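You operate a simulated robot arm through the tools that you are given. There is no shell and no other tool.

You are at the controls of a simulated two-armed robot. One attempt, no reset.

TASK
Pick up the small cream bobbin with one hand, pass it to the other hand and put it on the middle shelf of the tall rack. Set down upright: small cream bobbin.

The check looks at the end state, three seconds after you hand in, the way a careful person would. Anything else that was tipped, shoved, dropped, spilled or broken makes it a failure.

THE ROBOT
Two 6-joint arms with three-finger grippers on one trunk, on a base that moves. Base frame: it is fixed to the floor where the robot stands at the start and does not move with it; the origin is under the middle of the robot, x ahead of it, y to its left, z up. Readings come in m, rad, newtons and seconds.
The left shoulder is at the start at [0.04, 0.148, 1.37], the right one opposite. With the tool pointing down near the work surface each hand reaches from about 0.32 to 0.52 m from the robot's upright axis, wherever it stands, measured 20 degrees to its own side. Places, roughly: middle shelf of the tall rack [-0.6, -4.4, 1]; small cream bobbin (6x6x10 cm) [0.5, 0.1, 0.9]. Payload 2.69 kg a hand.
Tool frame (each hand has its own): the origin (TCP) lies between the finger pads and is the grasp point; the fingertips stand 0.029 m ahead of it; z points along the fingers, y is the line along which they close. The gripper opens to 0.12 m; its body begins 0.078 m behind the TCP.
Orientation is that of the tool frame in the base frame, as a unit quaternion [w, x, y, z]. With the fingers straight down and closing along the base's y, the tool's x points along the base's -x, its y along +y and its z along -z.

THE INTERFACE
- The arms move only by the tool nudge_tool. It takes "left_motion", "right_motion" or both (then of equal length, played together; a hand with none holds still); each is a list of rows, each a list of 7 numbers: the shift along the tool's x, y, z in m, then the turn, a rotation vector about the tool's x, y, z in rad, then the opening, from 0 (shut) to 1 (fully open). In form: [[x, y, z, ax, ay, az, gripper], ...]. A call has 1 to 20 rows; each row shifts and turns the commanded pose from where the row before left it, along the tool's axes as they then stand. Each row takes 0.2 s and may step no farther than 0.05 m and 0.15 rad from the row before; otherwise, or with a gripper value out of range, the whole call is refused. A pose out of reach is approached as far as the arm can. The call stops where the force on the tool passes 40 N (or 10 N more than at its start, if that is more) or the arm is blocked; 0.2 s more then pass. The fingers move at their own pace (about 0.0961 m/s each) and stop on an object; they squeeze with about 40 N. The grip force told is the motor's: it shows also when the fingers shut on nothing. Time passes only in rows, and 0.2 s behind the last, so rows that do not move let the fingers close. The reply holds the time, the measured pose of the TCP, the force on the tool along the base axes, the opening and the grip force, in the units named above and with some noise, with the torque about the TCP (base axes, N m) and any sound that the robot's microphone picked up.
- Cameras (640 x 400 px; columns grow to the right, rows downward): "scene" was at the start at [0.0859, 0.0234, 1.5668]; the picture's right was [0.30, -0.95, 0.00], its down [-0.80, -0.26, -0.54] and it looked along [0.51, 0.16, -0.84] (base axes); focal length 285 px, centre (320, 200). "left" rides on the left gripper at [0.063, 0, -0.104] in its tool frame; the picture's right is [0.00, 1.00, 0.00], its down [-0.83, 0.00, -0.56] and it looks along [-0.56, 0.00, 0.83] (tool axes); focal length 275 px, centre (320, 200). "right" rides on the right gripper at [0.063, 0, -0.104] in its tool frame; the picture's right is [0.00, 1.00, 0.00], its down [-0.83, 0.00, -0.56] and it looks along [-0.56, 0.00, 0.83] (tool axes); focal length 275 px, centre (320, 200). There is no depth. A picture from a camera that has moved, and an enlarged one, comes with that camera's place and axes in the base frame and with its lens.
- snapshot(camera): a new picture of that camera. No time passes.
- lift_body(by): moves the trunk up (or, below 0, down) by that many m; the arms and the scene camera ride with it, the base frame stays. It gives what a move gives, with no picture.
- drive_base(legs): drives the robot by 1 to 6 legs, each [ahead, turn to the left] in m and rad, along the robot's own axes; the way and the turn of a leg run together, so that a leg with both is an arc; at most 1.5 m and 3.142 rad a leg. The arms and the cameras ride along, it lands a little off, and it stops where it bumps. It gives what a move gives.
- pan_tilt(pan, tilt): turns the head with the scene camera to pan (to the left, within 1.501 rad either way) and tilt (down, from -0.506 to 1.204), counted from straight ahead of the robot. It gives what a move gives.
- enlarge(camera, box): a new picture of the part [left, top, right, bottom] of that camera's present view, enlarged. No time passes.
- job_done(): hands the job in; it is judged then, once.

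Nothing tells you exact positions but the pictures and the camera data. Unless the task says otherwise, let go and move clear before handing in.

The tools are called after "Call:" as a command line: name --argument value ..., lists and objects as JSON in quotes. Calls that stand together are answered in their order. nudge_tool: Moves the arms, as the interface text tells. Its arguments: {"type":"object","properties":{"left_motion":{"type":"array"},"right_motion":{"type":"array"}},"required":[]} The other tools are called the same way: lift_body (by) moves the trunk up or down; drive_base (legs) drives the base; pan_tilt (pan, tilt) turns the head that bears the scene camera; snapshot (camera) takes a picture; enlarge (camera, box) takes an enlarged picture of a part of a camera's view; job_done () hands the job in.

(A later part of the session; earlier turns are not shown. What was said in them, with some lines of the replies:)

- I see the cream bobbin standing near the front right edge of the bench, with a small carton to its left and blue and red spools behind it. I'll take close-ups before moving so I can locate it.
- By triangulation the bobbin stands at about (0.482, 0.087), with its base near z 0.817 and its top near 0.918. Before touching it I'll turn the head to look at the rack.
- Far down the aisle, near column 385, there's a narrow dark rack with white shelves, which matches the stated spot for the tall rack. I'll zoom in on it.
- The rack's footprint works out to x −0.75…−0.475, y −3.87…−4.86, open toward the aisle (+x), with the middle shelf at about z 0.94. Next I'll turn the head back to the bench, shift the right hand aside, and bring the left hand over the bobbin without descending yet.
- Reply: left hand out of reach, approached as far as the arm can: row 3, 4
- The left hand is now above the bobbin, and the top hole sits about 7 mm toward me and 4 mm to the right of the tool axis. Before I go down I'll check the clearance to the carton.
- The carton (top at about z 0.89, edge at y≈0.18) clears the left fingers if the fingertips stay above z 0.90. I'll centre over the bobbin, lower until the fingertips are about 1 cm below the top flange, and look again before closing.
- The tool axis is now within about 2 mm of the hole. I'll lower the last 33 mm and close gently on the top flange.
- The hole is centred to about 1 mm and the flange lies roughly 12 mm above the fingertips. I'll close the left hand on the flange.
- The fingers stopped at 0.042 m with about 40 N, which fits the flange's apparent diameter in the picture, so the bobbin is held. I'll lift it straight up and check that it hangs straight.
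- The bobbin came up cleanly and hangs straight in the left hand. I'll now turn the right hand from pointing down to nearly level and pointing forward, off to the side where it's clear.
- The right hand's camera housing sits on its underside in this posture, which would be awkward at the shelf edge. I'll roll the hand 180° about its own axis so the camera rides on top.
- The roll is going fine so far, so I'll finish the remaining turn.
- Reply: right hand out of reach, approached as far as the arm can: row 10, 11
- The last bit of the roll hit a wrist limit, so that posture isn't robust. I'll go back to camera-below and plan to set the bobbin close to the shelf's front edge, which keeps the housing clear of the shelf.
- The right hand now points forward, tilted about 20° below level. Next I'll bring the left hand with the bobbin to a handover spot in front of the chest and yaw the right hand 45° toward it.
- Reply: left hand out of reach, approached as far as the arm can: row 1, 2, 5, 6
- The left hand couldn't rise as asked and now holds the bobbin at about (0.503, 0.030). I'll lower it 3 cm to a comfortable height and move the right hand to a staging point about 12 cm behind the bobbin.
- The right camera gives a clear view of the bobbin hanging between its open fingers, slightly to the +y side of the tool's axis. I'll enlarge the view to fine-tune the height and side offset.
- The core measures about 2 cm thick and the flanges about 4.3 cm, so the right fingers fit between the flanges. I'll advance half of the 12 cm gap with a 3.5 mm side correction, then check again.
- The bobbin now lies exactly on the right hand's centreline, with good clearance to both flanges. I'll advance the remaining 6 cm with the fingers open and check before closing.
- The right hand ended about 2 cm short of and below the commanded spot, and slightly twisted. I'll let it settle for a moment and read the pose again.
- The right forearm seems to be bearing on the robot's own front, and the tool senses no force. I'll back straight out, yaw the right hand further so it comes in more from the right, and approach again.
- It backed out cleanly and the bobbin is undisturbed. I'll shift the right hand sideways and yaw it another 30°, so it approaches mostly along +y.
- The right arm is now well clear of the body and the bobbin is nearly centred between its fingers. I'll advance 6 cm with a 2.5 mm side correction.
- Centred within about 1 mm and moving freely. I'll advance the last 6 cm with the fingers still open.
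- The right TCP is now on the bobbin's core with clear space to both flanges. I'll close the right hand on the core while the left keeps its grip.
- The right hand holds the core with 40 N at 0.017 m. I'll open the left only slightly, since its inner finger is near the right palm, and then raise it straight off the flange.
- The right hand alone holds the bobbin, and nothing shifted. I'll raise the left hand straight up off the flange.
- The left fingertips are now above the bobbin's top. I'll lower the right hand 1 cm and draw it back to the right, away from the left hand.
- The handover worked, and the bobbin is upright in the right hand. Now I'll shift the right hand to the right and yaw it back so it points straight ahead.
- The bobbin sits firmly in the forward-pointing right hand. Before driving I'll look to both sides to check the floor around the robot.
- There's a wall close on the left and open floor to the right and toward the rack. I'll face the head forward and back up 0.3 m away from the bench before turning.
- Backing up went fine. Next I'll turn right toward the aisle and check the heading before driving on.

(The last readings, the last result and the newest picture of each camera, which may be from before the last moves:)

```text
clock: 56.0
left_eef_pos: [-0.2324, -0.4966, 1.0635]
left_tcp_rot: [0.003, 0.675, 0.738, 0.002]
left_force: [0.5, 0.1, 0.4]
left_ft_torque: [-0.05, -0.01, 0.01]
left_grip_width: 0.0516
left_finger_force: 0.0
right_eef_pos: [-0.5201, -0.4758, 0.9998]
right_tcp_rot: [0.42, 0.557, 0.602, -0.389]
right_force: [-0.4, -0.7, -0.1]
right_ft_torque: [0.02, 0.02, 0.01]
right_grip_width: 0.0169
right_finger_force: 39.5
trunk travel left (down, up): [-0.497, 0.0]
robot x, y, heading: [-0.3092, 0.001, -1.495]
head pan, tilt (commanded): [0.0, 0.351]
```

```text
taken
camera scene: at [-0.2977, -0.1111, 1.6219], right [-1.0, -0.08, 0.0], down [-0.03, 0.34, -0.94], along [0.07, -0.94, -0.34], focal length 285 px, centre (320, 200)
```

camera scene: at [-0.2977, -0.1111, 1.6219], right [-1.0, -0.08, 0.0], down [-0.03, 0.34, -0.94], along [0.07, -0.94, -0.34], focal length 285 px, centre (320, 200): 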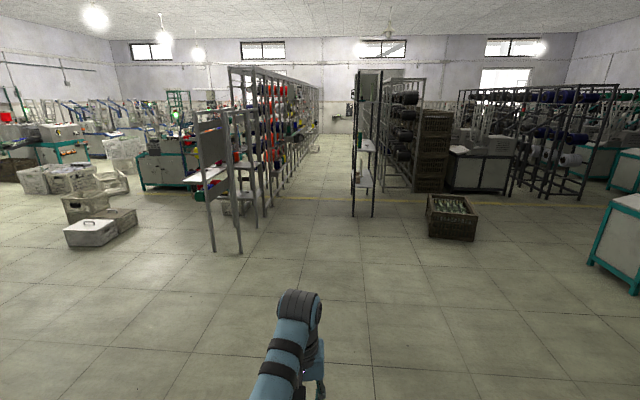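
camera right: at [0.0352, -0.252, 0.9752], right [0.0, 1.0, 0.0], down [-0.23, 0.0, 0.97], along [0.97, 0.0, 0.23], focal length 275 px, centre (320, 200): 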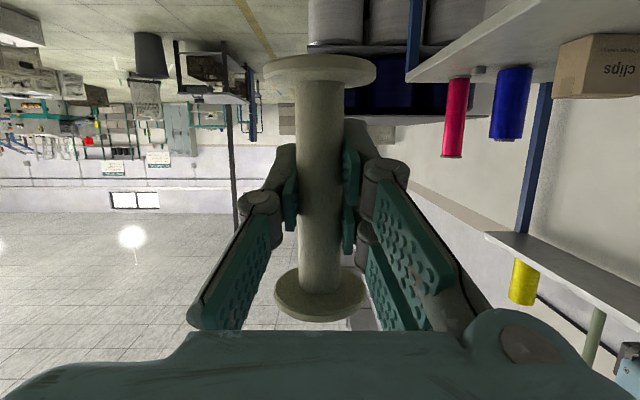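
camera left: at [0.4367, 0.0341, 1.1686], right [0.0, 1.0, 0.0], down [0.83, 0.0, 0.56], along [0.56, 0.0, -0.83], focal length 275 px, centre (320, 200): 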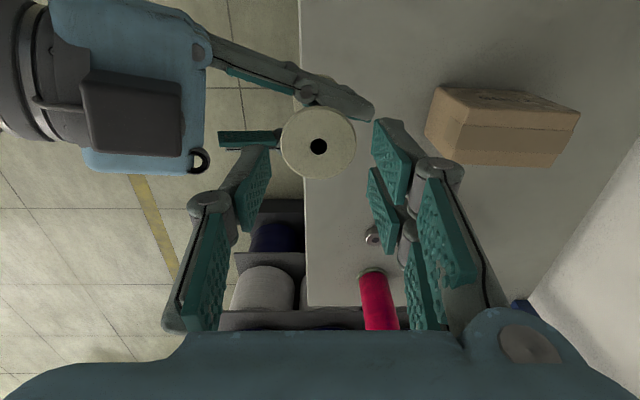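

The aisle is straight ahead: grey rack on the left, tall dark rack on the right. I'll drive about 2.9 m toward the aisle's mouth and then inspect the rack.

Call:
drive_base --legs '[[1.45, 0.03], [1.45, 0]]'

Call:
pan_tilt --pan -0.35 --tilt 0.45

Call:
snapshot --camera "scene"

Call:
snapshot --camera "right"

```text
clock: 70.0
left_eef_pos: [0.0356, -3.3965, 1.0632]
left_tcp_rot: [0.001, 0.67, 0.742, 0.002]
left_force: [0.2, 0.3, -0.1]
left_ft_torque: [-0.01, -0.03, -0.01]
left_grip_width: 0.0516
left_finger_force: 0.0
right_eef_pos: [-0.2539, -3.3803, 0.9996]
right_tcp_rot: [0.422, 0.553, 0.606, -0.386]
right_force: [0.1, 1.0, 0.7]
right_ft_torque: [-0.03, 0.0, 0.0]
right_grip_width: 0.017
right_finger_force: 39.7
trunk travel left (down, up): [-0.497, 0.0]
robot x, y, heading: [-0.0473, -2.9019, -1.48]
head pan, tilt (commanded): [0.0, 0.351]
```

```text
clock: 70.9
left_eef_pos: [0.0369, -3.3967, 1.064]
left_tcp_rot: [0.002, 0.669, 0.743, 0.002]
left_force: [-0.2, -0.5, 0.3]
left_ft_torque: [0.02, 0.01, -0.02]
left_grip_width: 0.0518
left_finger_force: 0.0
right_eef_pos: [-0.2522, -3.3792, 0.9984]
right_tcp_rot: [0.422, 0.553, 0.606, -0.386]
right_force: [-0.2, -0.6, -0.7]
right_ft_torque: [0.02, -0.01, 0.02]
right_grip_width: 0.0172
right_finger_force: 39.9
trunk travel left (down, up): [-0.497, 0.0]
robot x, y, heading: [-0.0464, -2.9006, -1.484]
head pan, tilt (commanded): [-0.351, 0.45]
```

```text
taken
camera scene: at [-0.0681, -3.009, 1.6127], right [-0.97, 0.25, 0.0], down [0.11, 0.42, -0.9], along [-0.23, -0.87, -0.44], focal length 285 px, centre (320, 200)
```

scene: 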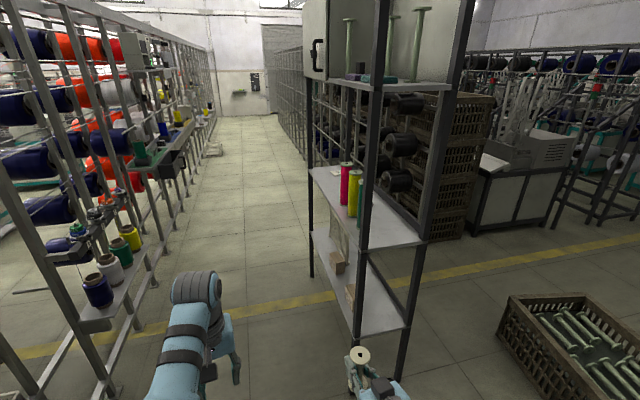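

```text
taken
camera right: at [-0.2638, -3.2632, 0.976], right [1.0, 0.09, 0.0], down [-0.02, 0.23, 0.97], along [0.09, -0.97, 0.23], focal length 275 px, centre (320, 200)
```

right: 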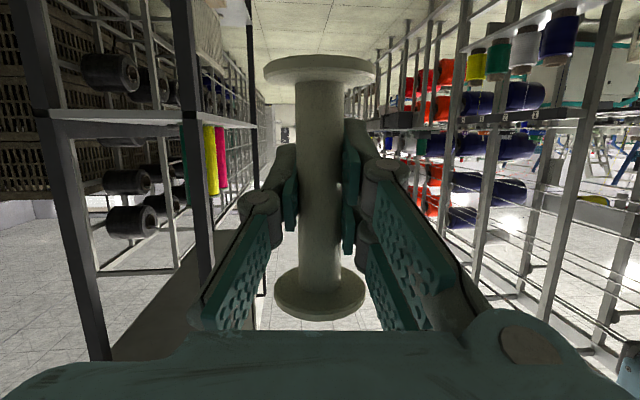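

The tall rack is close now. Its middle shelf holds red, yellow and green spools in a row, so I'll zoom in to find free space and measure the rack.

Call:
enlarge --camera "scene" --box '[290, 140, 450, 260]'

Call:
enlarge --camera "scene" --box '[280, 0, 520, 400]'

Call:
enlarge --camera "right" --box '[0, 60, 280, 280]'

```text
3.33 times, centred on (370, 200) of scene
camera zoom: at [-0.0681, -3.009, 1.6127], right [-0.97, 0.25, 0.0], down [0.11, 0.42, -0.9], along [-0.23, -0.87, -0.44], focal length 950 px, centre (153, 200)
```

zoom: 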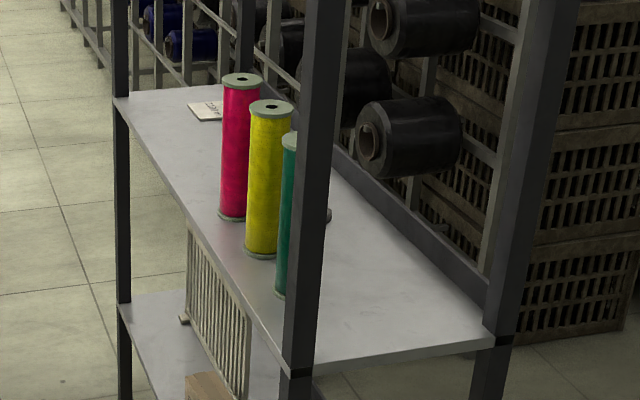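

```text
1.00 times, centred on (400, 200) of scene (not enlarged: the box is as wide or as high as the picture)
camera zoom: at [-0.0681, -3.009, 1.6127], right [-0.97, 0.25, 0.0], down [0.11, 0.42, -0.9], along [-0.23, -0.87, -0.44], focal length 285 px, centre (240, 200)
```

zoom: 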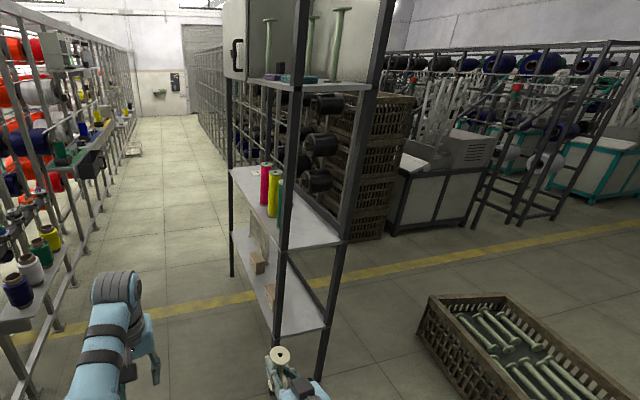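

```text
1.82 times, centred on (140, 170) of right
camera zoom: at [-0.2638, -3.2632, 0.976], right [1.0, 0.09, 0.0], down [-0.02, 0.23, 0.97], along [0.09, -0.97, 0.23], focal length 500 px, centre (647, 254)
```

zoom: 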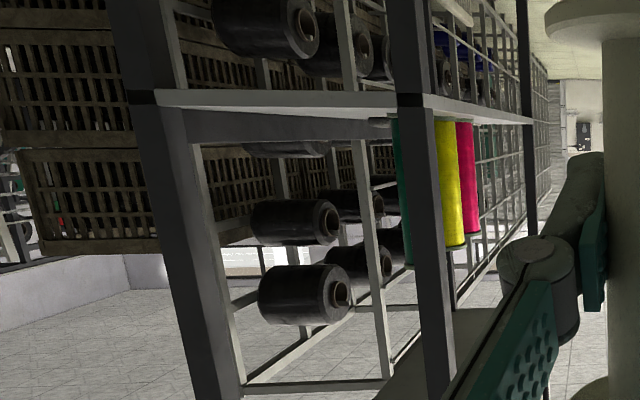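

The shelf's near end (y≈−3.87) is open, and there's free space beside the green spool toward the back, at about (−0.635, −3.945). Coming in along −y from that end avoids turning in the narrow aisle. First I'll tuck the left arm out to the side.

Call:
nudge_tool --left_motion '[[0.005, 0.04, 0.005, 0, 0, 0, 0.5], [0.01, 0.04, 0.005, 0, 0, 0, 0.5], [0.015, 0.04, 0.005, 0, 0, 0, 0.5], [0.015, 0.04, 0.005, 0, 0, 0, 0.5], [0.015, 0.04, 0.005, 0, 0, 0, 0.5], [0.015, 0.04, 0.005, 0, 0, 0, 0.5], [0.015, 0.04, 0.005, 0, 0, 0, 0.5], [0, 0, 0, 0, 0, 0, 0.5]]'

Call:
drive_base --legs '[[0, -1.242]]'

Call:
snapshot --camera "scene"

```text
clock: 72.7
left_eef_pos: [0.3059, -3.3101, 0.9981]
left_tcp_rot: [0.001, 0.669, 0.743, 0.002]
left_force: [-0.8, -0.1, 0.0]
left_ft_torque: [0.04, -0.01, -0.01]
left_grip_width: 0.0602
left_finger_force: 0.0
left hand out of reach, approached as far as the arm can: row 2, 3, 4, 5, 6
right_eef_pos: [-0.2534, -3.3809, 0.9993]
right_tcp_rot: [0.423, 0.552, 0.606, -0.386]
right_force: [-0.8, -0.4, -0.2]
right_ft_torque: [-0.02, -0.04, 0.01]
right_grip_width: 0.017
right_finger_force: 39.8
trunk travel left (down, up): [-0.497, 0.0]
robot x, y, heading: [-0.0462, -2.9031, -1.478]
head pan, tilt (commanded): [-0.351, 0.45]
```

```text
clock: 76.1
left_eef_pos: [-0.3167, -3.3667, 0.9984]
left_tcp_rot: [0.003, 0.976, 0.216, 0.001]
left_force: [-0.2, 0.1, -0.7]
left_ft_torque: [0.01, 0.02, 0.01]
left_grip_width: 0.0598
left_finger_force: 0.0
right_eef_pos: [-0.5663, -2.863, 0.9999]
right_tcp_rot: [0.12, 0.802, 0.173, -0.56]
right_force: [0.4, 0.0, -0.1]
right_ft_torque: [0.03, -0.02, 0.04]
right_grip_width: 0.0172
right_finger_force: 40.5
trunk travel left (down, up): [-0.497, 0.0]
robot x, y, heading: [-0.0459, -2.9022, -2.718]
head pan, tilt (commanded): [-0.351, 0.45]
```

```text
taken
camera scene: at [-0.1565, -2.9153, 1.6127], right [-0.08, 1.0, 0.0], down [0.43, 0.03, -0.9], along [-0.9, -0.07, -0.44], focal length 285 px, centre (320, 200)
```

scene: 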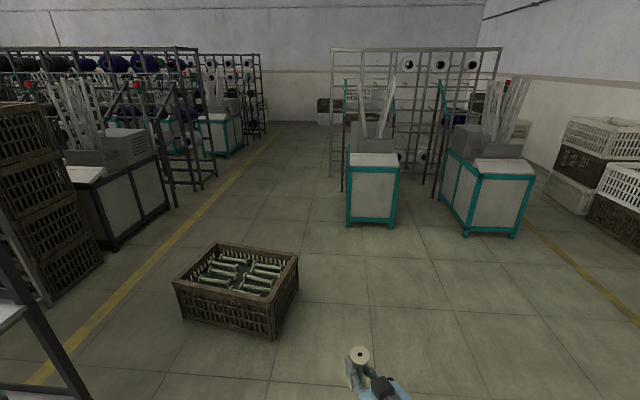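

The way is clear, and the crate on the floor is well out of reach. I'll drive 0.37 m and turn back to face the rack's end squarely.

Call:
drive_base --legs '[[0.37, 0], [0, 1.147]]'

Call:
pan_tilt --pan -0.25 --tilt 0.6

Call:
snapshot --camera "scene"

Call:
snapshot --camera "right"

```text
clock: 81.4
left_eef_pos: [-0.0752, -3.4947, 0.9974]
left_tcp_rot: [0.002, 0.701, 0.713, 0.002]
left_force: [0.3, -0.6, -0.2]
left_ft_torque: [-0.03, -0.02, -0.02]
left_grip_width: 0.0599
left_finger_force: 0.1
right_eef_pos: [-0.6382, -3.5188, 0.9986]
right_tcp_rot: [0.405, 0.579, 0.581, -0.404]
right_force: [-0.1, 1.0, 0.0]
right_ft_torque: [-0.03, -0.03, 0.01]
right_grip_width: 0.0172
right_finger_force: 40.0
trunk travel left (down, up): [-0.497, 0.0]
robot x, y, heading: [-0.3958, -3.0598, -1.562]
head pan, tilt (commanded): [-0.351, 0.45]
```

```text
clock: 82.1
left_eef_pos: [-0.0748, -3.4944, 0.998]
left_tcp_rot: [0.002, 0.701, 0.713, 0.002]
left_force: [-0.3, -0.6, -0.1]
left_ft_torque: [0.01, 0.01, -0.01]
left_grip_width: 0.0598
left_finger_force: 0.0
right_eef_pos: [-0.6366, -3.5182, 0.9989]
right_tcp_rot: [0.406, 0.578, 0.582, -0.403]
right_force: [-0.2, -0.5, -0.1]
right_ft_torque: [0.01, 0.03, 0.0]
right_grip_width: 0.0169
right_finger_force: 40.7
trunk travel left (down, up): [-0.497, 0.0]
robot x, y, heading: [-0.3865, -3.0605, -1.56]
head pan, tilt (commanded): [-0.25, 0.6]
```

```text
taken
camera scene: at [-0.4116, -3.1626, 1.5992], right [-0.97, 0.24, 0.0], down [0.14, 0.55, -0.83], along [-0.2, -0.8, -0.56], focal length 285 px, centre (320, 200)
```

scene: 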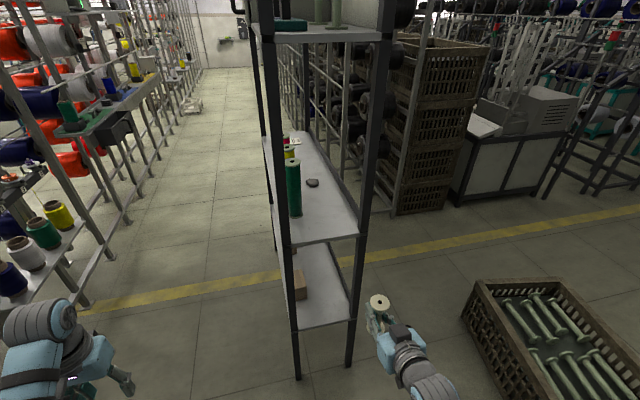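

```text
taken
camera right: at [-0.6382, -3.3995, 0.9761], right [1.0, 0.01, 0.0], down [0.0, 0.23, 0.97], along [0.01, -0.97, 0.23], focal length 275 px, centre (320, 200)
```

right: 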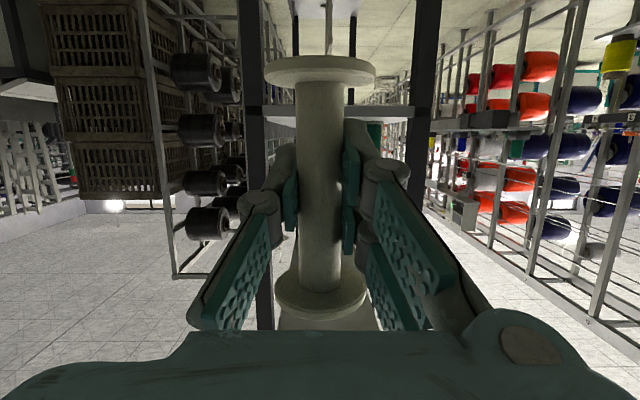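

The right hand is lined up with the open end between the two posts. I'll zoom in to measure the shelf surface, posts and free space.

Call:
enlarge --camera "scene" --box '[240, 120, 400, 260]'

Call:
enlarge --camera "right" --box '[220, 60, 460, 210]'

Call:
enlarge --camera "scene" --box '[240, 200, 460, 400]'

```text
2.86 times, centred on (320, 190) of scene
camera zoom: at [-0.4116, -3.1626, 1.5992], right [-0.97, 0.24, 0.0], down [0.14, 0.55, -0.83], along [-0.2, -0.8, -0.56], focal length 814 px, centre (320, 229)
```

zoom: 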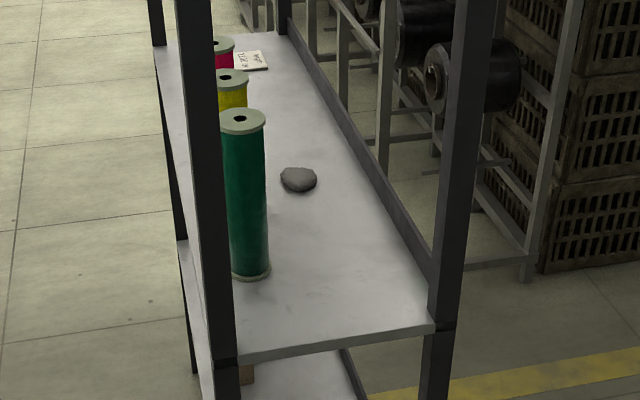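

```text
2.67 times, centred on (340, 135) of right
camera zoom: at [-0.6382, -3.3995, 0.9761], right [1.0, 0.01, 0.0], down [0.0, 0.23, 0.97], along [0.01, -0.97, 0.23], focal length 734 px, centre (267, 373)
```

zoom: 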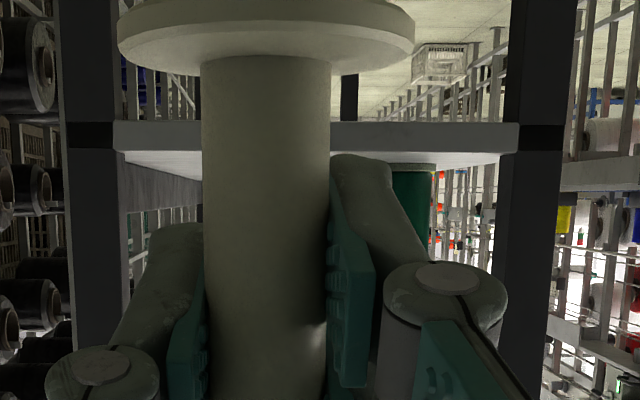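

```text
2.00 times, centred on (350, 300) of scene
camera zoom: at [-0.4116, -3.1626, 1.5992], right [-0.97, 0.24, 0.0], down [0.14, 0.55, -0.83], along [-0.2, -0.8, -0.56], focal length 570 px, centre (260, 0)
```

zoom: 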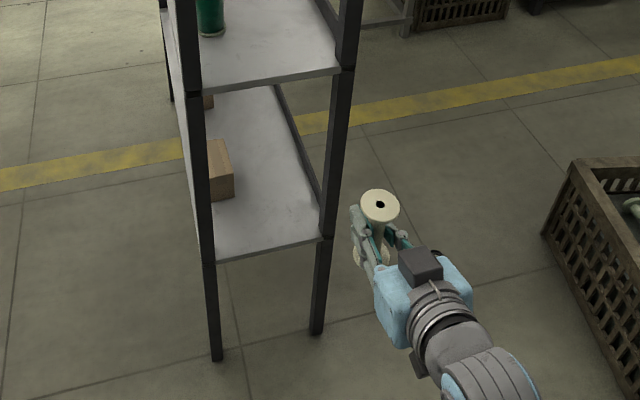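

The shelf surface comes out at about z 0.935–0.946, the free spot is confirmed, and the hand is already on the right x line. I'll test the reach here in open space by extending the arm 12 cm forward and 3 cm up.

Call:
nudge_tool --right_motion '[[-0.0135, 0, 0.0206, 0, 0, 0, 0], [-0.0135, 0, 0.0206, 0, 0, 0, 0], [-0.0135, 0, 0.0206, 0, 0, 0, 0], [-0.0135, 0, 0.0206, 0, 0, 0, 0], [-0.0135, 0, 0.0206, 0, 0, 0, 0], [0, 0, 0, 0, 0, 0, 0]]'

Call:
snapshot --camera "scene"

Call:
snapshot --camera "right"

```text
clock: 83.5
left_eef_pos: [-0.076, -3.4953, 0.9975]
left_tcp_rot: [0.002, 0.701, 0.713, 0.003]
left_force: [0.5, -0.8, 0.0]
left_ft_torque: [-0.01, 0.0, -0.01]
left_grip_width: 0.0598
left_finger_force: 0.1
right_eef_pos: [-0.6366, -3.6395, 1.0275]
right_tcp_rot: [0.406, 0.578, 0.582, -0.403]
right_force: [-0.8, 0.1, 0.0]
right_ft_torque: [0.01, 0.01, -0.06]
right_grip_width: 0.0171
right_finger_force: 39.6
trunk travel left (down, up): [-0.497, 0.0]
robot x, y, heading: [-0.3883, -3.0562, -1.565]
head pan, tilt (commanded): [-0.25, 0.6]
```

```text
taken
camera scene: at [-0.4116, -3.1624, 1.5992], right [-0.97, 0.24, 0.0], down [0.14, 0.55, -0.83], along [-0.2, -0.8, -0.56], focal length 285 px, centre (320, 200)
```

scene: 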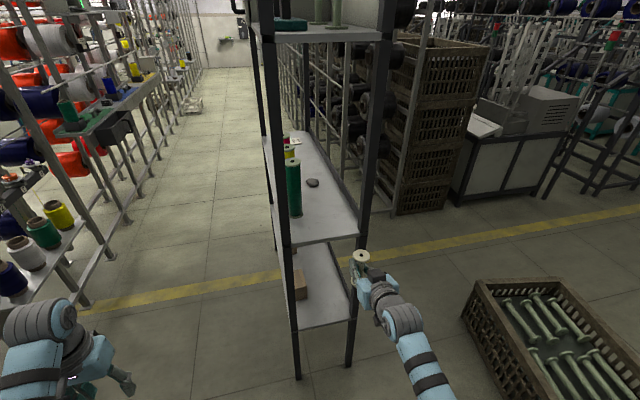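

```text
taken
camera right: at [-0.637, -3.5208, 1.0042], right [1.0, 0.01, 0.0], down [0.0, 0.23, 0.97], along [0.01, -0.97, 0.23], focal length 275 px, centre (320, 200)
```

right: 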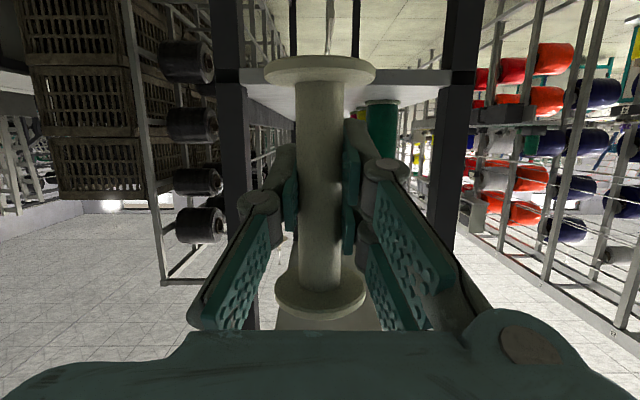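

Reach is fine at full trunk height, and the bobbin's base is about 3 cm above the shelf surface. I'll drive forward 0.2 m and look again.

Call:
drive_base --legs '[[0.2, 0]]'

Call:
snapshot --camera "scene"

Call:
snapshot --camera "right"

```text
clock: 85.1
left_eef_pos: [-0.0758, -3.6907, 1.0004]
left_tcp_rot: [0.003, 0.702, 0.712, 0.0]
left_force: [-0.5, 0.8, 0.0]
left_ft_torque: [-0.05, -0.01, -0.01]
left_grip_width: 0.0599
left_finger_force: 0.2
right_eef_pos: [-0.6369, -3.8318, 1.0285]
right_tcp_rot: [0.406, 0.579, 0.579, -0.406]
right_force: [0.0, 1.0, 0.0]
right_ft_torque: [0.0, 0.04, 0.04]
right_grip_width: 0.0171
right_finger_force: 40.7
trunk travel left (down, up): [-0.497, 0.0]
robot x, y, heading: [-0.391, -3.2559, -1.565]
head pan, tilt (commanded): [-0.25, 0.6]
```

```text
taken
camera scene: at [-0.4108, -3.3542, 1.5996], right [-0.97, 0.24, 0.0], down [0.14, 0.55, -0.83], along [-0.2, -0.8, -0.56], focal length 285 px, centre (320, 200)
```

scene: 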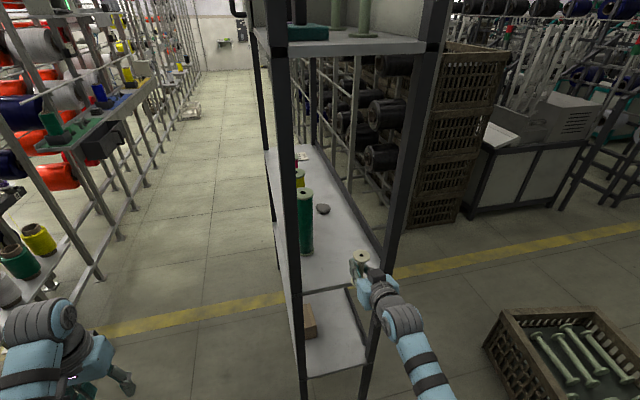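

```text
taken
camera right: at [-0.6374, -3.7139, 1.0059], right [1.0, 0.0, 0.0], down [0.0, 0.24, 0.97], along [0.0, -0.97, 0.24], focal length 275 px, centre (320, 200)
```

right: 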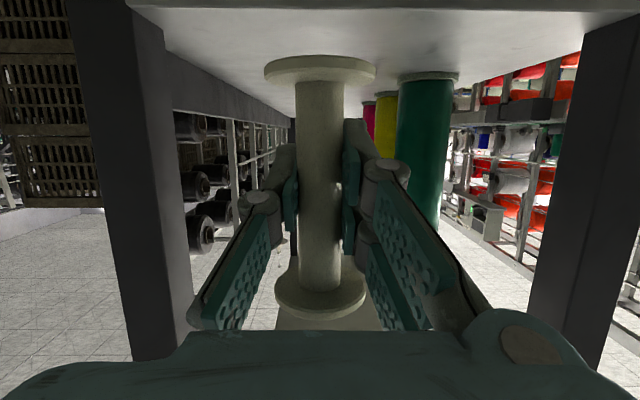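

The hand is right at the rack's end, between the posts and above the shelf edge. I'll zoom in to confirm clearance before entering.

Call:
enlarge --camera "scene" --box '[260, 160, 440, 320]'

Call:
enlarge --camera "right" --box '[120, 0, 560, 200]'

```text
2.50 times, centred on (350, 240) of scene
camera zoom: at [-0.4108, -3.3542, 1.5996], right [-0.97, 0.24, 0.0], down [0.14, 0.55, -0.83], along [-0.2, -0.8, -0.56], focal length 712 px, centre (245, 100)
```

zoom: 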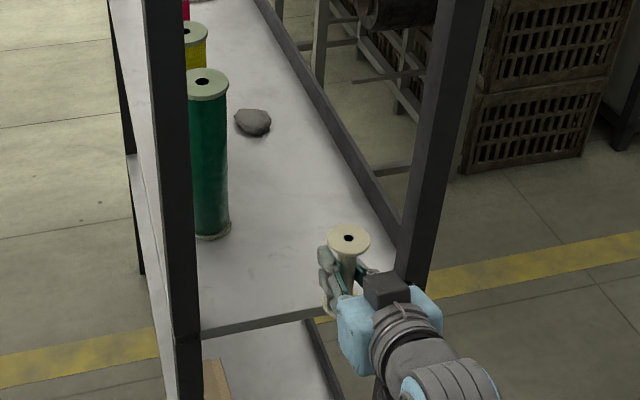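

```text
1.45 times, centred on (340, 100) of right
camera zoom: at [-0.6374, -3.7139, 1.0059], right [1.0, 0.0, 0.0], down [0.0, 0.24, 0.97], along [0.0, -0.97, 0.24], focal length 400 px, centre (291, 346)
```

zoom: 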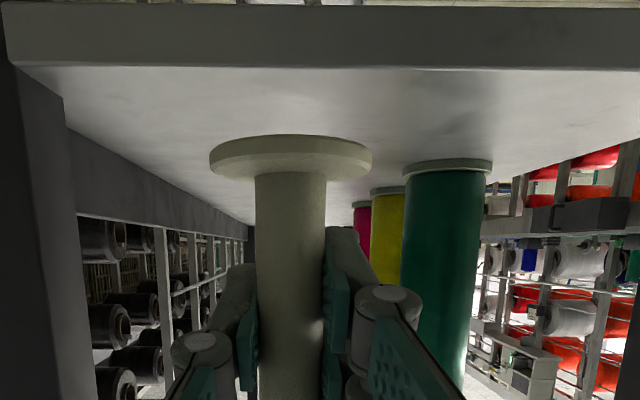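

The way in is clear: posts on both sides, the green spool to the left, and the shelf surface about 3 cm below the bobbin. I'll creep forward 9 cm with the base.

Call:
drive_base --legs '[[0.09, 0]]'

Call:
snapshot --camera "right"

Call:
enlarge --camera "scene" --box '[260, 160, 440, 320]'

```text
clock: 86.2
left_eef_pos: [-0.0749, -3.7722, 1.0033]
left_tcp_rot: [0.005, 0.703, 0.711, -0.002]
left_force: [-0.1, 1.1, 0.7]
left_ft_torque: [-0.08, 0.02, 0.0]
left_grip_width: 0.0602
left_finger_force: 0.0
right_eef_pos: [-0.6365, -3.9148, 1.0339]
right_tcp_rot: [0.408, 0.577, 0.578, -0.408]
right_force: [-0.7, -0.3, -0.4]
right_ft_torque: [-0.01, 0.0, 0.0]
right_grip_width: 0.0172
right_finger_force: 40.4
trunk travel left (down, up): [-0.497, 0.0]
robot x, y, heading: [-0.3848, -3.3425, -1.566]
head pan, tilt (commanded): [-0.25, 0.6]
```

```text
taken
camera right: at [-0.6375, -3.7957, 1.0091], right [1.0, 0.0, -0.01], down [0.0, 0.24, 0.97], along [0.0, -0.97, 0.24], focal length 275 px, centre (320, 200)
```

right: 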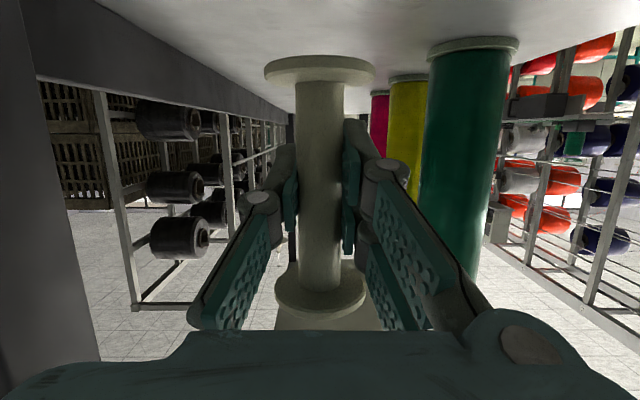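

```text
2.50 times, centred on (350, 240) of scene
camera zoom: at [-0.4105, -3.4326, 1.6003], right [-0.97, 0.24, 0.0], down [0.14, 0.54, -0.83], along [-0.2, -0.81, -0.56], focal length 712 px, centre (245, 100)
```

zoom: 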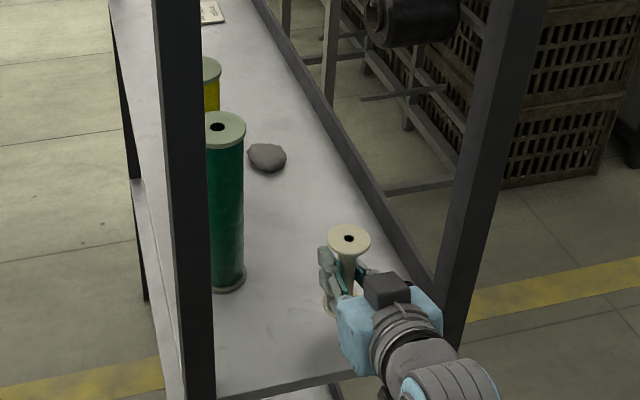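

The readings suggest the robot is pitched up about 0.01 rad after that leg, with both hands some 5 mm higher. I'll wait a moment and see whether that settles.

Call:
nudge_tool --right_motion '[[0, 0, 0, 0, 0, 0, 0], [0, 0, 0, 0, 0, 0, 0]]'

Call:
pan_tilt --pan 0 --tilt 1.2

Call:
snapshot --camera "scene"

```text
clock: 86.8
left_eef_pos: [-0.0757, -3.7807, 0.9997]
left_tcp_rot: [0.003, 0.703, 0.712, 0.002]
left_force: [0.4, 0.7, 0.4]
left_ft_torque: [-0.07, -0.03, 0.0]
left_grip_width: 0.06
left_finger_force: 0.1
right_eef_pos: [-0.6359, -3.9227, 1.0273]
right_tcp_rot: [0.404, 0.58, 0.58, -0.405]
right_force: [-0.6, 1.4, -0.3]
right_ft_torque: [0.01, -0.02, -0.01]
right_grip_width: 0.0171
right_finger_force: 39.8
trunk travel left (down, up): [-0.497, 0.0]
robot x, y, heading: [-0.3892, -3.3468, -1.569]
head pan, tilt (commanded): [-0.25, 0.6]
```

```text
clock: 87.8
left_eef_pos: [-0.0747, -3.7843, 0.9976]
left_tcp_rot: [0.003, 0.702, 0.712, 0.002]
left_force: [0.0, 0.2, -0.7]
left_ft_torque: [0.02, 0.04, 0.01]
left_grip_width: 0.0598
left_finger_force: 0.0
right_eef_pos: [-0.6373, -3.9253, 1.0256]
right_tcp_rot: [0.404, 0.58, 0.581, -0.404]
right_force: [-0.1, 0.5, 0.1]
right_ft_torque: [-0.01, 0.03, 0.0]
right_grip_width: 0.0169
right_finger_force: 39.8
trunk travel left (down, up): [-0.497, 0.0]
robot x, y, heading: [-0.3858, -3.3441, -1.57]
head pan, tilt (commanded): [0.0, 1.201]
```

```text
taken
camera scene: at [-0.3888, -3.4197, 1.5546], right [-1.0, 0.0, 0.0], down [0.0, 0.93, -0.36], along [0.0, -0.36, -0.93], focal length 285 px, centre (320, 200)
```

scene: 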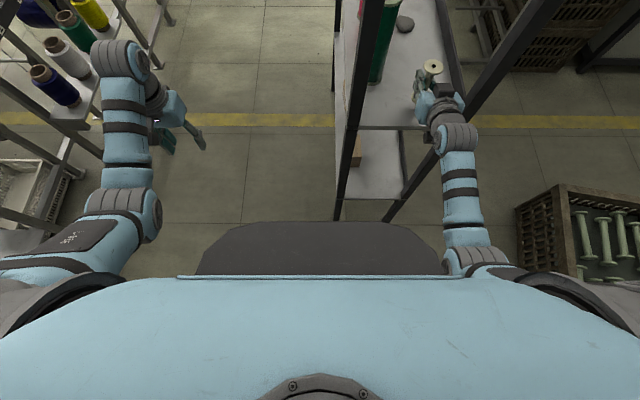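

It was only rocking from the stop, and the pose has settled at TCP (−0.637, −3.925, 1.026). I'll aim the head at the shelf and lower the bobbin 2 cm in small steps.

Call:
pan_tilt --pan -0.4 --tilt 0.8

Call:
nudge_tool --right_motion '[[0.0047, 0, 0.0017, 0, 0, 0, 0], [0.0047, 0, 0.0017, 0, 0, 0, 0], [0.0047, 0, 0.0017, 0, 0, 0, 0], [0.0047, 0, 0.0017, 0, 0, 0, 0], [0, 0, 0, 0, 0, 0, 0]]'

Call:
snapshot --camera "right"

Call:
snapshot --camera "scene"

```text
clock: 88.7
left_eef_pos: [-0.074, -3.7812, 0.9978]
left_tcp_rot: [0.001, 0.703, 0.712, 0.001]
left_force: [-0.1, 0.7, 0.1]
left_ft_torque: [0.03, 0.02, 0.0]
left_grip_width: 0.0598
left_finger_force: 0.1
right_eef_pos: [-0.637, -3.9243, 1.0264]
right_tcp_rot: [0.405, 0.579, 0.58, -0.405]
right_force: [0.0, 0.1, -0.8]
right_ft_torque: [0.01, 0.02, 0.01]
right_grip_width: 0.017
right_finger_force: 39.8
trunk travel left (down, up): [-0.497, 0.0]
robot x, y, heading: [-0.3894, -3.3447, -1.568]
head pan, tilt (commanded): [-0.4, 0.799]
```

```text
clock: 89.9
left_eef_pos: [-0.075, -3.7823, 0.9979]
left_tcp_rot: [0.003, 0.702, 0.712, 0.001]
left_force: [0.0, 0.5, 0.9]
left_ft_torque: [0.01, -0.03, -0.02]
left_grip_width: 0.0601
left_finger_force: 0.0
right_eef_pos: [-0.6368, -3.9257, 1.0069]
right_tcp_rot: [0.404, 0.579, 0.581, -0.404]
right_force: [0.5, -0.6, -0.4]
right_ft_torque: [-0.03, 0.02, -0.02]
right_grip_width: 0.0171
right_finger_force: 40.0
trunk travel left (down, up): [-0.497, 0.0]
robot x, y, heading: [-0.3871, -3.3425, -1.568]
head pan, tilt (commanded): [-0.4, 0.799]
```

```text
taken
camera right: at [-0.6369, -3.8061, 0.9841], right [1.0, 0.0, 0.0], down [0.0, 0.23, 0.97], along [0.0, -0.97, 0.23], focal length 275 px, centre (320, 200)
```

right: 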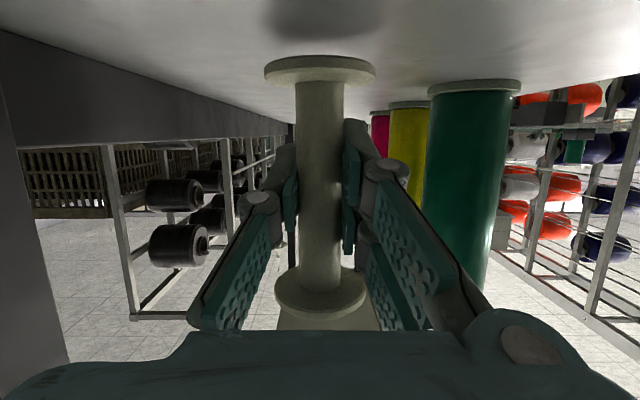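

```text
taken
camera scene: at [-0.42, -3.4377, 1.5823], right [-0.92, 0.39, 0.0], down [0.28, 0.66, -0.7], along [-0.27, -0.64, -0.72], focal length 285 px, centre (320, 200)
```

scene: 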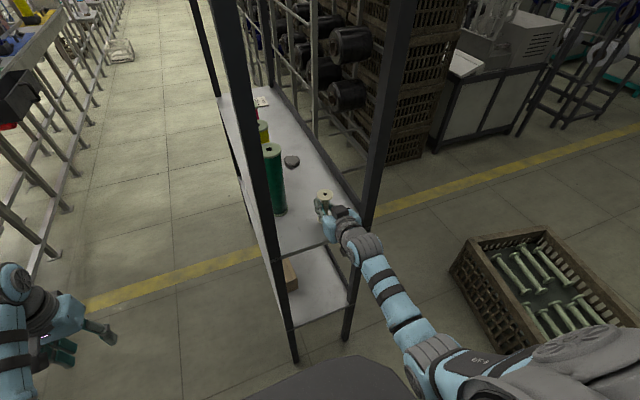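

The bobbin is still above the shelf, with its shadow visible beneath. I'll zoom in on the gap from the scene camera and then lower another 8 mm.

Call:
nudge_tool --right_motion '[[0.0019, 0, 0.0007, 0, 0, 0, 0], [0.0019, 0, 0.0007, 0, 0, 0, 0], [0.0019, 0, 0.0007, 0, 0, 0, 0], [0.0019, 0, 0.0007, 0, 0, 0, 0], [0, 0, 0, 0, 0, 0, 0]]'

Call:
snapshot --camera "right"

Call:
enlarge --camera "scene" --box '[270, 160, 390, 260]'

```text
clock: 91.1
left_eef_pos: [-0.0762, -3.7834, 0.9979]
left_tcp_rot: [0.002, 0.703, 0.712, 0.002]
left_force: [-0.1, -0.6, 0.3]
left_ft_torque: [-0.01, -0.02, 0.01]
left_grip_width: 0.0601
left_finger_force: 0.0
right_eef_pos: [-0.6366, -3.923, 0.9994]
right_tcp_rot: [0.405, 0.579, 0.581, -0.404]
right_force: [0.0, -0.4, -1.4]
right_ft_torque: [-0.02, 0.0, -0.02]
right_grip_width: 0.0171
right_finger_force: 39.6
trunk travel left (down, up): [-0.497, 0.0]
robot x, y, heading: [-0.3903, -3.3438, -1.57]
head pan, tilt (commanded): [-0.4, 0.799]
```

```text
taken
camera right: at [-0.6371, -3.8054, 0.9756], right [1.0, 0.0, -0.01], down [0.0, 0.23, 0.97], along [0.0, -0.97, 0.23], focal length 275 px, centre (320, 200)
```

right: 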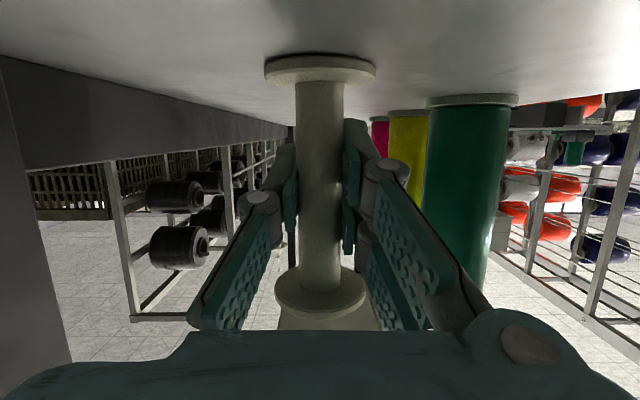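

```text
4.00 times, centred on (330, 210) of scene
camera zoom: at [-0.4201, -3.4377, 1.5823], right [-0.92, 0.39, 0.0], down [0.28, 0.66, -0.7], along [-0.27, -0.64, -0.72], focal length 1139 px, centre (280, 160)
```

zoom: 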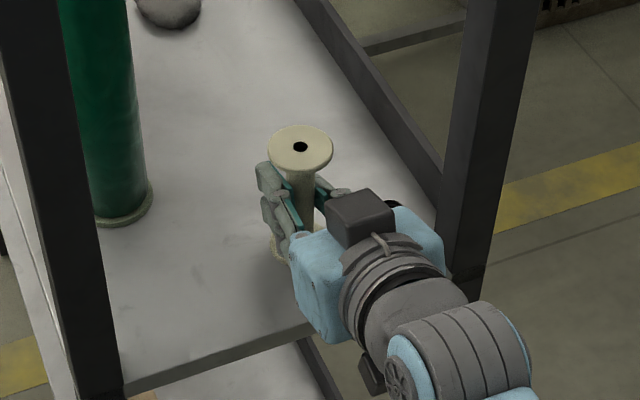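

Only a few millimetres of gap remain. I'll lower in 1 mm steps and watch the vertical force for contact.

Call:
nudge_tool --right_motion '[[0.00094, 0, 0.00034, 0, 0, 0, 0], [0.00094, 0, 0.00034, 0, 0, 0, 0], [0.00094, 0, 0.00034, 0, 0, 0, 0], [0, 0, 0, 0, 0, 0, 0]]'

Call:
enlarge --camera "right" --box '[220, 0, 440, 140]'

```text
clock: 92.1
left_eef_pos: [-0.0749, -3.7803, 0.9975]
left_tcp_rot: [0.002, 0.703, 0.712, 0.002]
left_force: [0.2, 0.1, 0.3]
left_ft_torque: [-0.02, 0.01, -0.02]
left_grip_width: 0.0601
left_finger_force: 0.1
right_eef_pos: [-0.6363, -3.9226, 0.9985]
right_tcp_rot: [0.406, 0.578, 0.58, -0.406]
right_force: [-3.7, -3.8, 10.9]
right_ft_torque: [-0.33, -0.02, -0.06]
right_grip_width: 0.017
right_finger_force: 40.1
trunk travel left (down, up): [-0.497, 0.0]
robot x, y, heading: [-0.3878, -3.3446, -1.573]
head pan, tilt (commanded): [-0.4, 0.799]
```

```text
2.86 times, centred on (330, 70) of right
camera zoom: at [-0.6368, -3.8048, 0.9747], right [1.0, 0.0, -0.01], down [0.0, 0.24, 0.97], along [0.0, -0.97, 0.24], focal length 786 px, centre (291, 571)
```

zoom: 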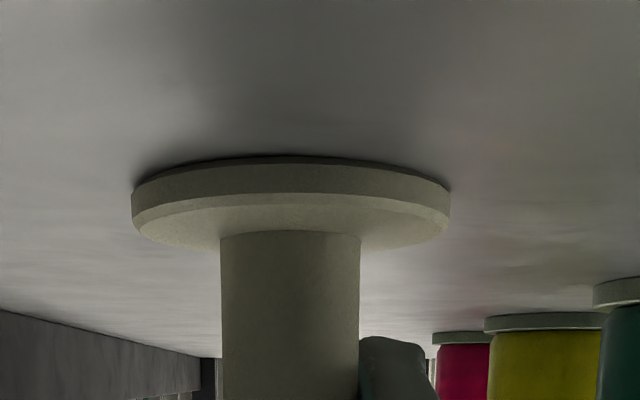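

The base has touched down, with about 11 N upward and the far rim first, which means a tilt of roughly 1°. I'll pitch the hand up slightly so the base seats flat before letting go.

Call:
nudge_tool --right_motion '[[-0.0009, 0, -0.0003, 0, 0, 0, 0], [0, 0, 0, 0, -0.014, 0, 0], [0.0005, 0, 0.0002, 0, 0, 0, 0], [0, 0, 0, 0, 0, 0, 0]]'

Call:
enlarge --camera "right" --box '[220, 0, 440, 140]'

Call:
enlarge --camera "scene" --box '[270, 160, 390, 260]'

```text
clock: 93.1
left_eef_pos: [-0.0747, -3.7814, 0.9988]
left_tcp_rot: [0.002, 0.702, 0.712, 0.001]
left_force: [-0.7, -0.5, -0.4]
left_ft_torque: [0.02, 0.02, 0.01]
left_grip_width: 0.0602
left_finger_force: 0.1
right_eef_pos: [-0.6363, -3.9234, 0.9975]
right_tcp_rot: [0.409, 0.576, 0.578, -0.409]
right_force: [-1.8, -1.8, 14.3]
right_ft_torque: [0.07, -0.07, 0.01]
right_grip_width: 0.0173
right_finger_force: 40.2
trunk travel left (down, up): [-0.497, 0.0]
robot x, y, heading: [-0.3871, -3.346, -1.562]
head pan, tilt (commanded): [-0.4, 0.799]
```

```text
2.86 times, centred on (330, 70) of right
camera zoom: at [-0.6366, -3.8042, 0.9731], right [1.0, 0.0, -0.01], down [0.0, 0.25, 0.97], along [0.0, -0.97, 0.25], focal length 786 px, centre (291, 571)
```

zoom: 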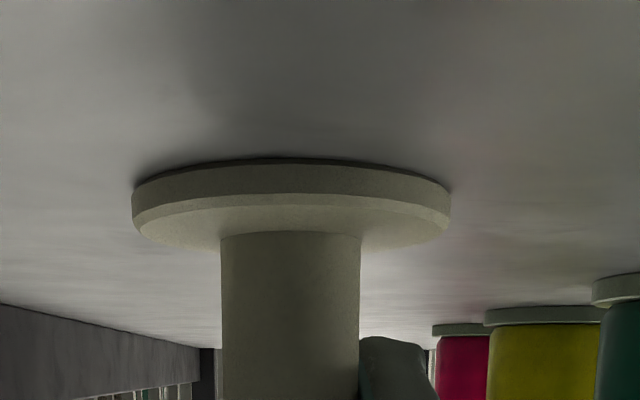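

```text
4.00 times, centred on (330, 210) of scene
camera zoom: at [-0.4191, -3.4351, 1.5825], right [-0.92, 0.39, 0.0], down [0.28, 0.66, -0.7], along [-0.27, -0.64, -0.72], focal length 1139 px, centre (280, 160)
```

zoom: 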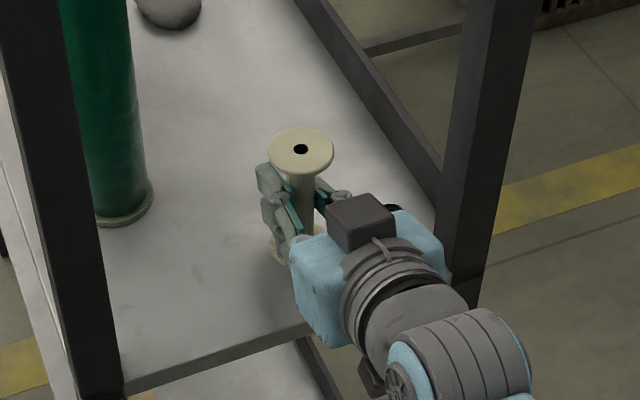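

The base is now seated evenly, with near-zero torque and a 14 N press. I'll ease the pressure and open the fingers slowly.

Call:
nudge_tool --right_motion '[[-0.0007, 0, -0.00025, 0, 0, 0, 0], [0, 0, 0, 0, 0, 0, 0.16], [0, 0, 0, 0, 0, 0, 0.2], [0, 0, 0, 0, 0, 0, 0.26], [0, 0, 0, 0, 0, 0, 0.33], [0, 0, 0, 0, 0, 0, 0.4], [0, 0, 0, 0, 0, 0, 0.48], [0, 0, 0, 0, 0, 0, 0.48]]'

Call:
snapshot --camera "right"

Call:
enlarge --camera "scene" --box '[270, 160, 390, 260]'

```text
clock: 94.9
left_eef_pos: [-0.0757, -3.7826, 0.9984]
left_tcp_rot: [0.002, 0.703, 0.711, 0.001]
left_force: [-0.2, -0.3, -0.3]
left_ft_torque: [-0.03, -0.05, 0.01]
left_grip_width: 0.06
left_finger_force: 0.1
right_eef_pos: [-0.6365, -3.9237, 0.9963]
right_tcp_rot: [0.408, 0.577, 0.578, -0.408]
right_force: [0.1, -0.1, 0.7]
right_ft_torque: [0.02, 0.0, -0.03]
right_grip_width: 0.0576
right_finger_force: 0.1
trunk travel left (down, up): [-0.497, 0.0]
robot x, y, heading: [-0.3881, -3.3442, -1.563]
head pan, tilt (commanded): [-0.4, 0.799]
```

```text
taken
camera right: at [-0.6374, -3.8059, 0.9725], right [1.0, 0.0, -0.01], down [0.0, 0.25, 0.97], along [0.0, -0.97, 0.25], focal length 275 px, centre (320, 200)
```

right: 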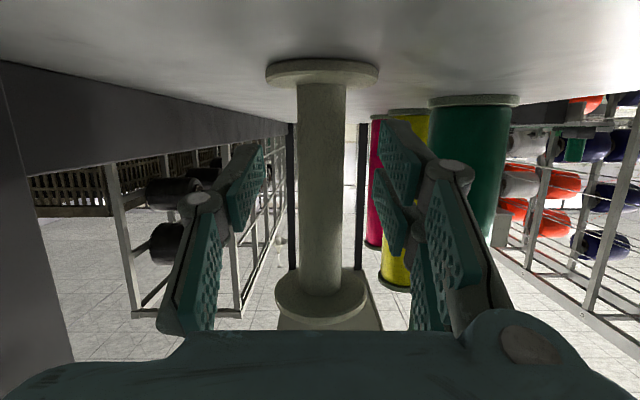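

```text
4.00 times, centred on (330, 210) of scene
camera zoom: at [-0.4201, -3.4377, 1.5823], right [-0.92, 0.39, 0.0], down [0.28, 0.66, -0.7], along [-0.27, -0.64, -0.72], focal length 1139 px, centre (280, 160)
```

zoom: 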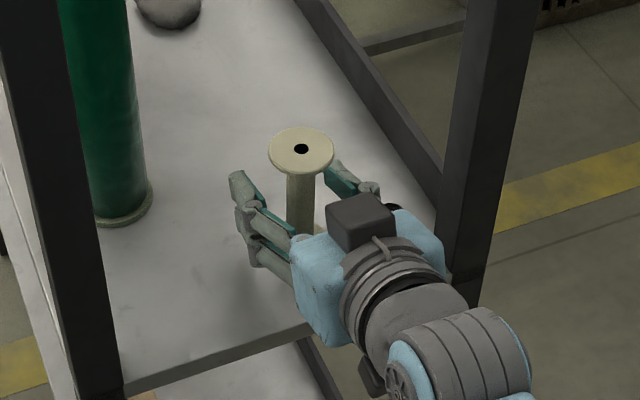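

The bobbin stands free and upright, with the open fingers clear on both sides. I'll draw the hand straight back out along its approach line.

Call:
nudge_tool --right_motion '[[0.0033, 0, -0.0094, 0, 0, 0, 0.5], [0.0033, 0, -0.0094, 0, 0, 0, 0.5], [0.0066, 0, -0.0189, 0, 0, 0, 0.5], [0.0066, 0, -0.0189, 0, 0, 0, 0.5], [0.0066, 0, -0.0189, 0, 0, 0, 0.5], [0.0066, 0, -0.0189, 0, 0, 0, 0.5], [0.0066, 0, -0.0189, 0, 0, 0, 0.5], [0, 0, 0, 0, 0, 0, 0.5]]'

Call:
snapshot --camera "right"

Call:
enlarge --camera "scene" --box '[250, 140, 410, 280]'

```text
clock: 96.7
left_eef_pos: [-0.0752, -3.7827, 0.998]
left_tcp_rot: [0.001, 0.703, 0.711, 0.001]
left_force: [-0.1, -0.5, 0.3]
left_ft_torque: [0.01, 0.01, -0.02]
left_grip_width: 0.0598
left_finger_force: 0.0
right_eef_pos: [-0.6381, -3.8036, 0.9975]
right_tcp_rot: [0.408, 0.577, 0.578, -0.408]
right_force: [0.4, -0.6, -0.2]
right_ft_torque: [0.01, 0.0, 0.01]
right_grip_width: 0.06
right_finger_force: 0.0
trunk travel left (down, up): [-0.497, 0.0]
robot x, y, heading: [-0.3916, -3.3489, -1.567]
head pan, tilt (commanded): [-0.4, 0.799]
```

```text
taken
camera right: at [-0.6382, -3.6856, 0.9724], right [1.0, 0.0, -0.01], down [0.0, 0.25, 0.97], along [0.0, -0.97, 0.25], focal length 275 px, centre (320, 200)
```

right: 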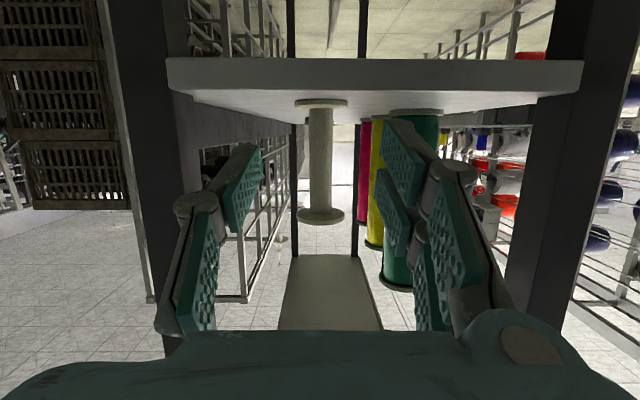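

```text
2.86 times, centred on (330, 210) of scene
camera zoom: at [-0.42, -3.4377, 1.5823], right [-0.92, 0.39, 0.0], down [0.28, 0.66, -0.7], along [-0.27, -0.64, -0.72], focal length 814 px, centre (291, 171)
```

zoom: 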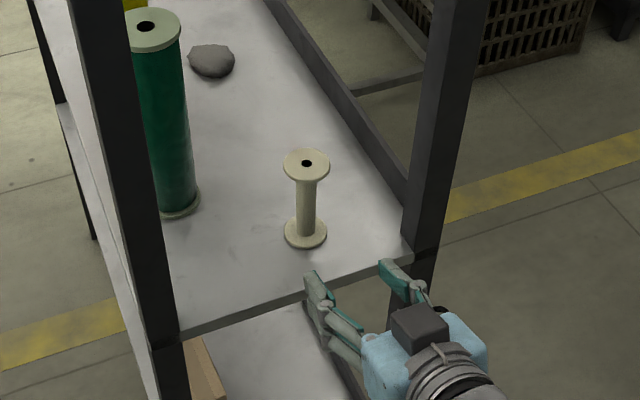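

The bobbin stands upright on the middle shelf and the hand is out past the shelf edge. I'll back the base away 0.3 m and take a last look.

Call:
drive_base --legs '[[-0.3, 0]]'

Call:
pan_tilt --pan -0.3 --tilt 0.6

Call:
snapshot --camera "scene"

Call:
enlarge --camera "scene" --box '[240, 120, 400, 260]'

Call:
snapshot --camera "right"

```text
clock: 98.7
left_eef_pos: [-0.0759, -3.4838, 0.9975]
left_tcp_rot: [0.001, 0.703, 0.711, 0.002]
left_force: [0.1, 0.3, 0.2]
left_ft_torque: [0.01, 0.0, 0.0]
left_grip_width: 0.0599
left_finger_force: 0.2
right_eef_pos: [-0.639, -3.5055, 0.9949]
right_tcp_rot: [0.408, 0.577, 0.578, -0.407]
right_force: [0.6, -0.7, 0.5]
right_ft_torque: [-0.02, 0.03, 0.02]
right_grip_width: 0.0601
right_finger_force: 0.0
trunk travel left (down, up): [-0.497, 0.0]
robot x, y, heading: [-0.3868, -3.0415, -1.567]
head pan, tilt (commanded): [-0.4, 0.799]
```

```text
clock: 99.5
left_eef_pos: [-0.0763, -3.4807, 0.998]
left_tcp_rot: [0.002, 0.703, 0.711, 0.002]
left_force: [-0.8, -0.3, -0.9]
left_ft_torque: [0.0, 0.03, -0.01]
left_grip_width: 0.06
left_finger_force: 0.0
right_eef_pos: [-0.6383, -3.5029, 0.9971]
right_tcp_rot: [0.409, 0.577, 0.578, -0.408]
right_force: [-0.2, 0.1, -0.6]
right_ft_torque: [0.0, -0.01, -0.01]
right_grip_width: 0.0597
right_finger_force: 0.1
trunk travel left (down, up): [-0.497, 0.0]
robot x, y, heading: [-0.3875, -3.0423, -1.564]
head pan, tilt (commanded): [-0.3, 0.6]
```

```text
taken
camera scene: at [-0.4157, -3.147, 1.5991], right [-0.96, 0.29, 0.0], down [0.17, 0.54, -0.82], along [-0.24, -0.79, -0.57], focal length 285 px, centre (320, 200)
```

scene: 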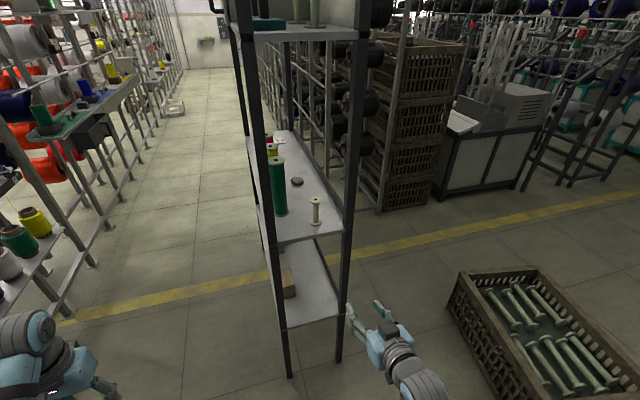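

```text
2.86 times, centred on (320, 190) of scene
camera zoom: at [-0.4157, -3.147, 1.5991], right [-0.96, 0.29, 0.0], down [0.17, 0.54, -0.82], along [-0.24, -0.79, -0.57], focal length 814 px, centre (320, 229)
```

zoom: 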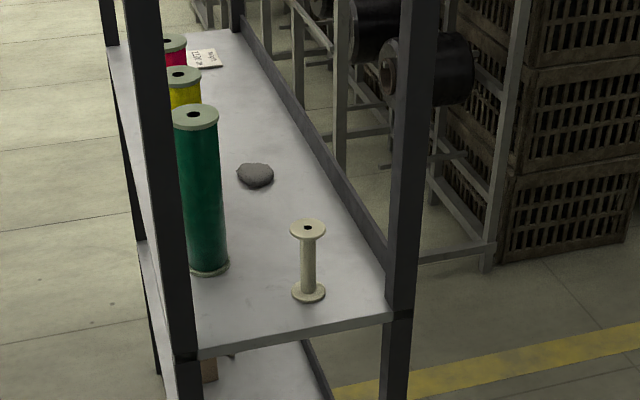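

```text
taken
camera right: at [-0.6392, -3.385, 0.9724], right [1.0, 0.0, -0.01], down [0.0, 0.25, 0.97], along [0.0, -0.97, 0.25], focal length 275 px, centre (320, 200)
```

right: 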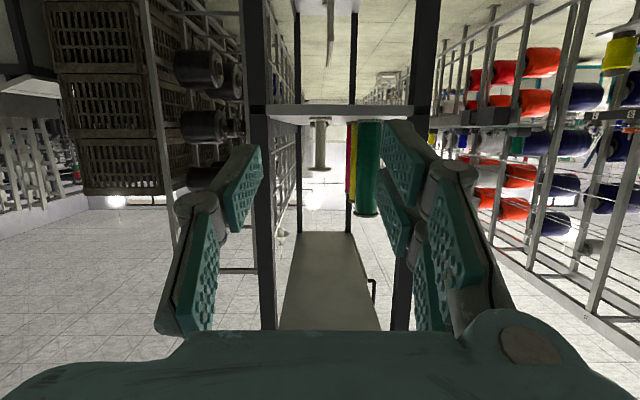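

The bobbin stands upright on the middle shelf of the tall rack. Its neighbours are undisturbed, both hands are empty, and the robot is clear, so I'm handing in.

Call:
job_done

```text
The job is handed in.
```

The small cream bobbin is standing upright on the middle shelf of the tall rack, near the end facing the bench. I've handed the job in, but no verdict came back.

- **Pickup and handover:** The left hand picked the bobbin off the bench by its top rim. The right hand then took it by the core. The first approach with the right hand stalled, probably on the robot's own body. I backed it out and came in from the side instead.
- **Placement:** I drove to the rack and set the bobbin down from its open end, to the right of the green spool. It seated flat before I opened the fingers.
- **Surroundings:** The last pictures show the green, yellow and red spools, the card and the stone on that shelf where they were before. The bench items looked undisturbed when I last saw them, as I drove away. The robot is backed clear of the rack with both hands empty.
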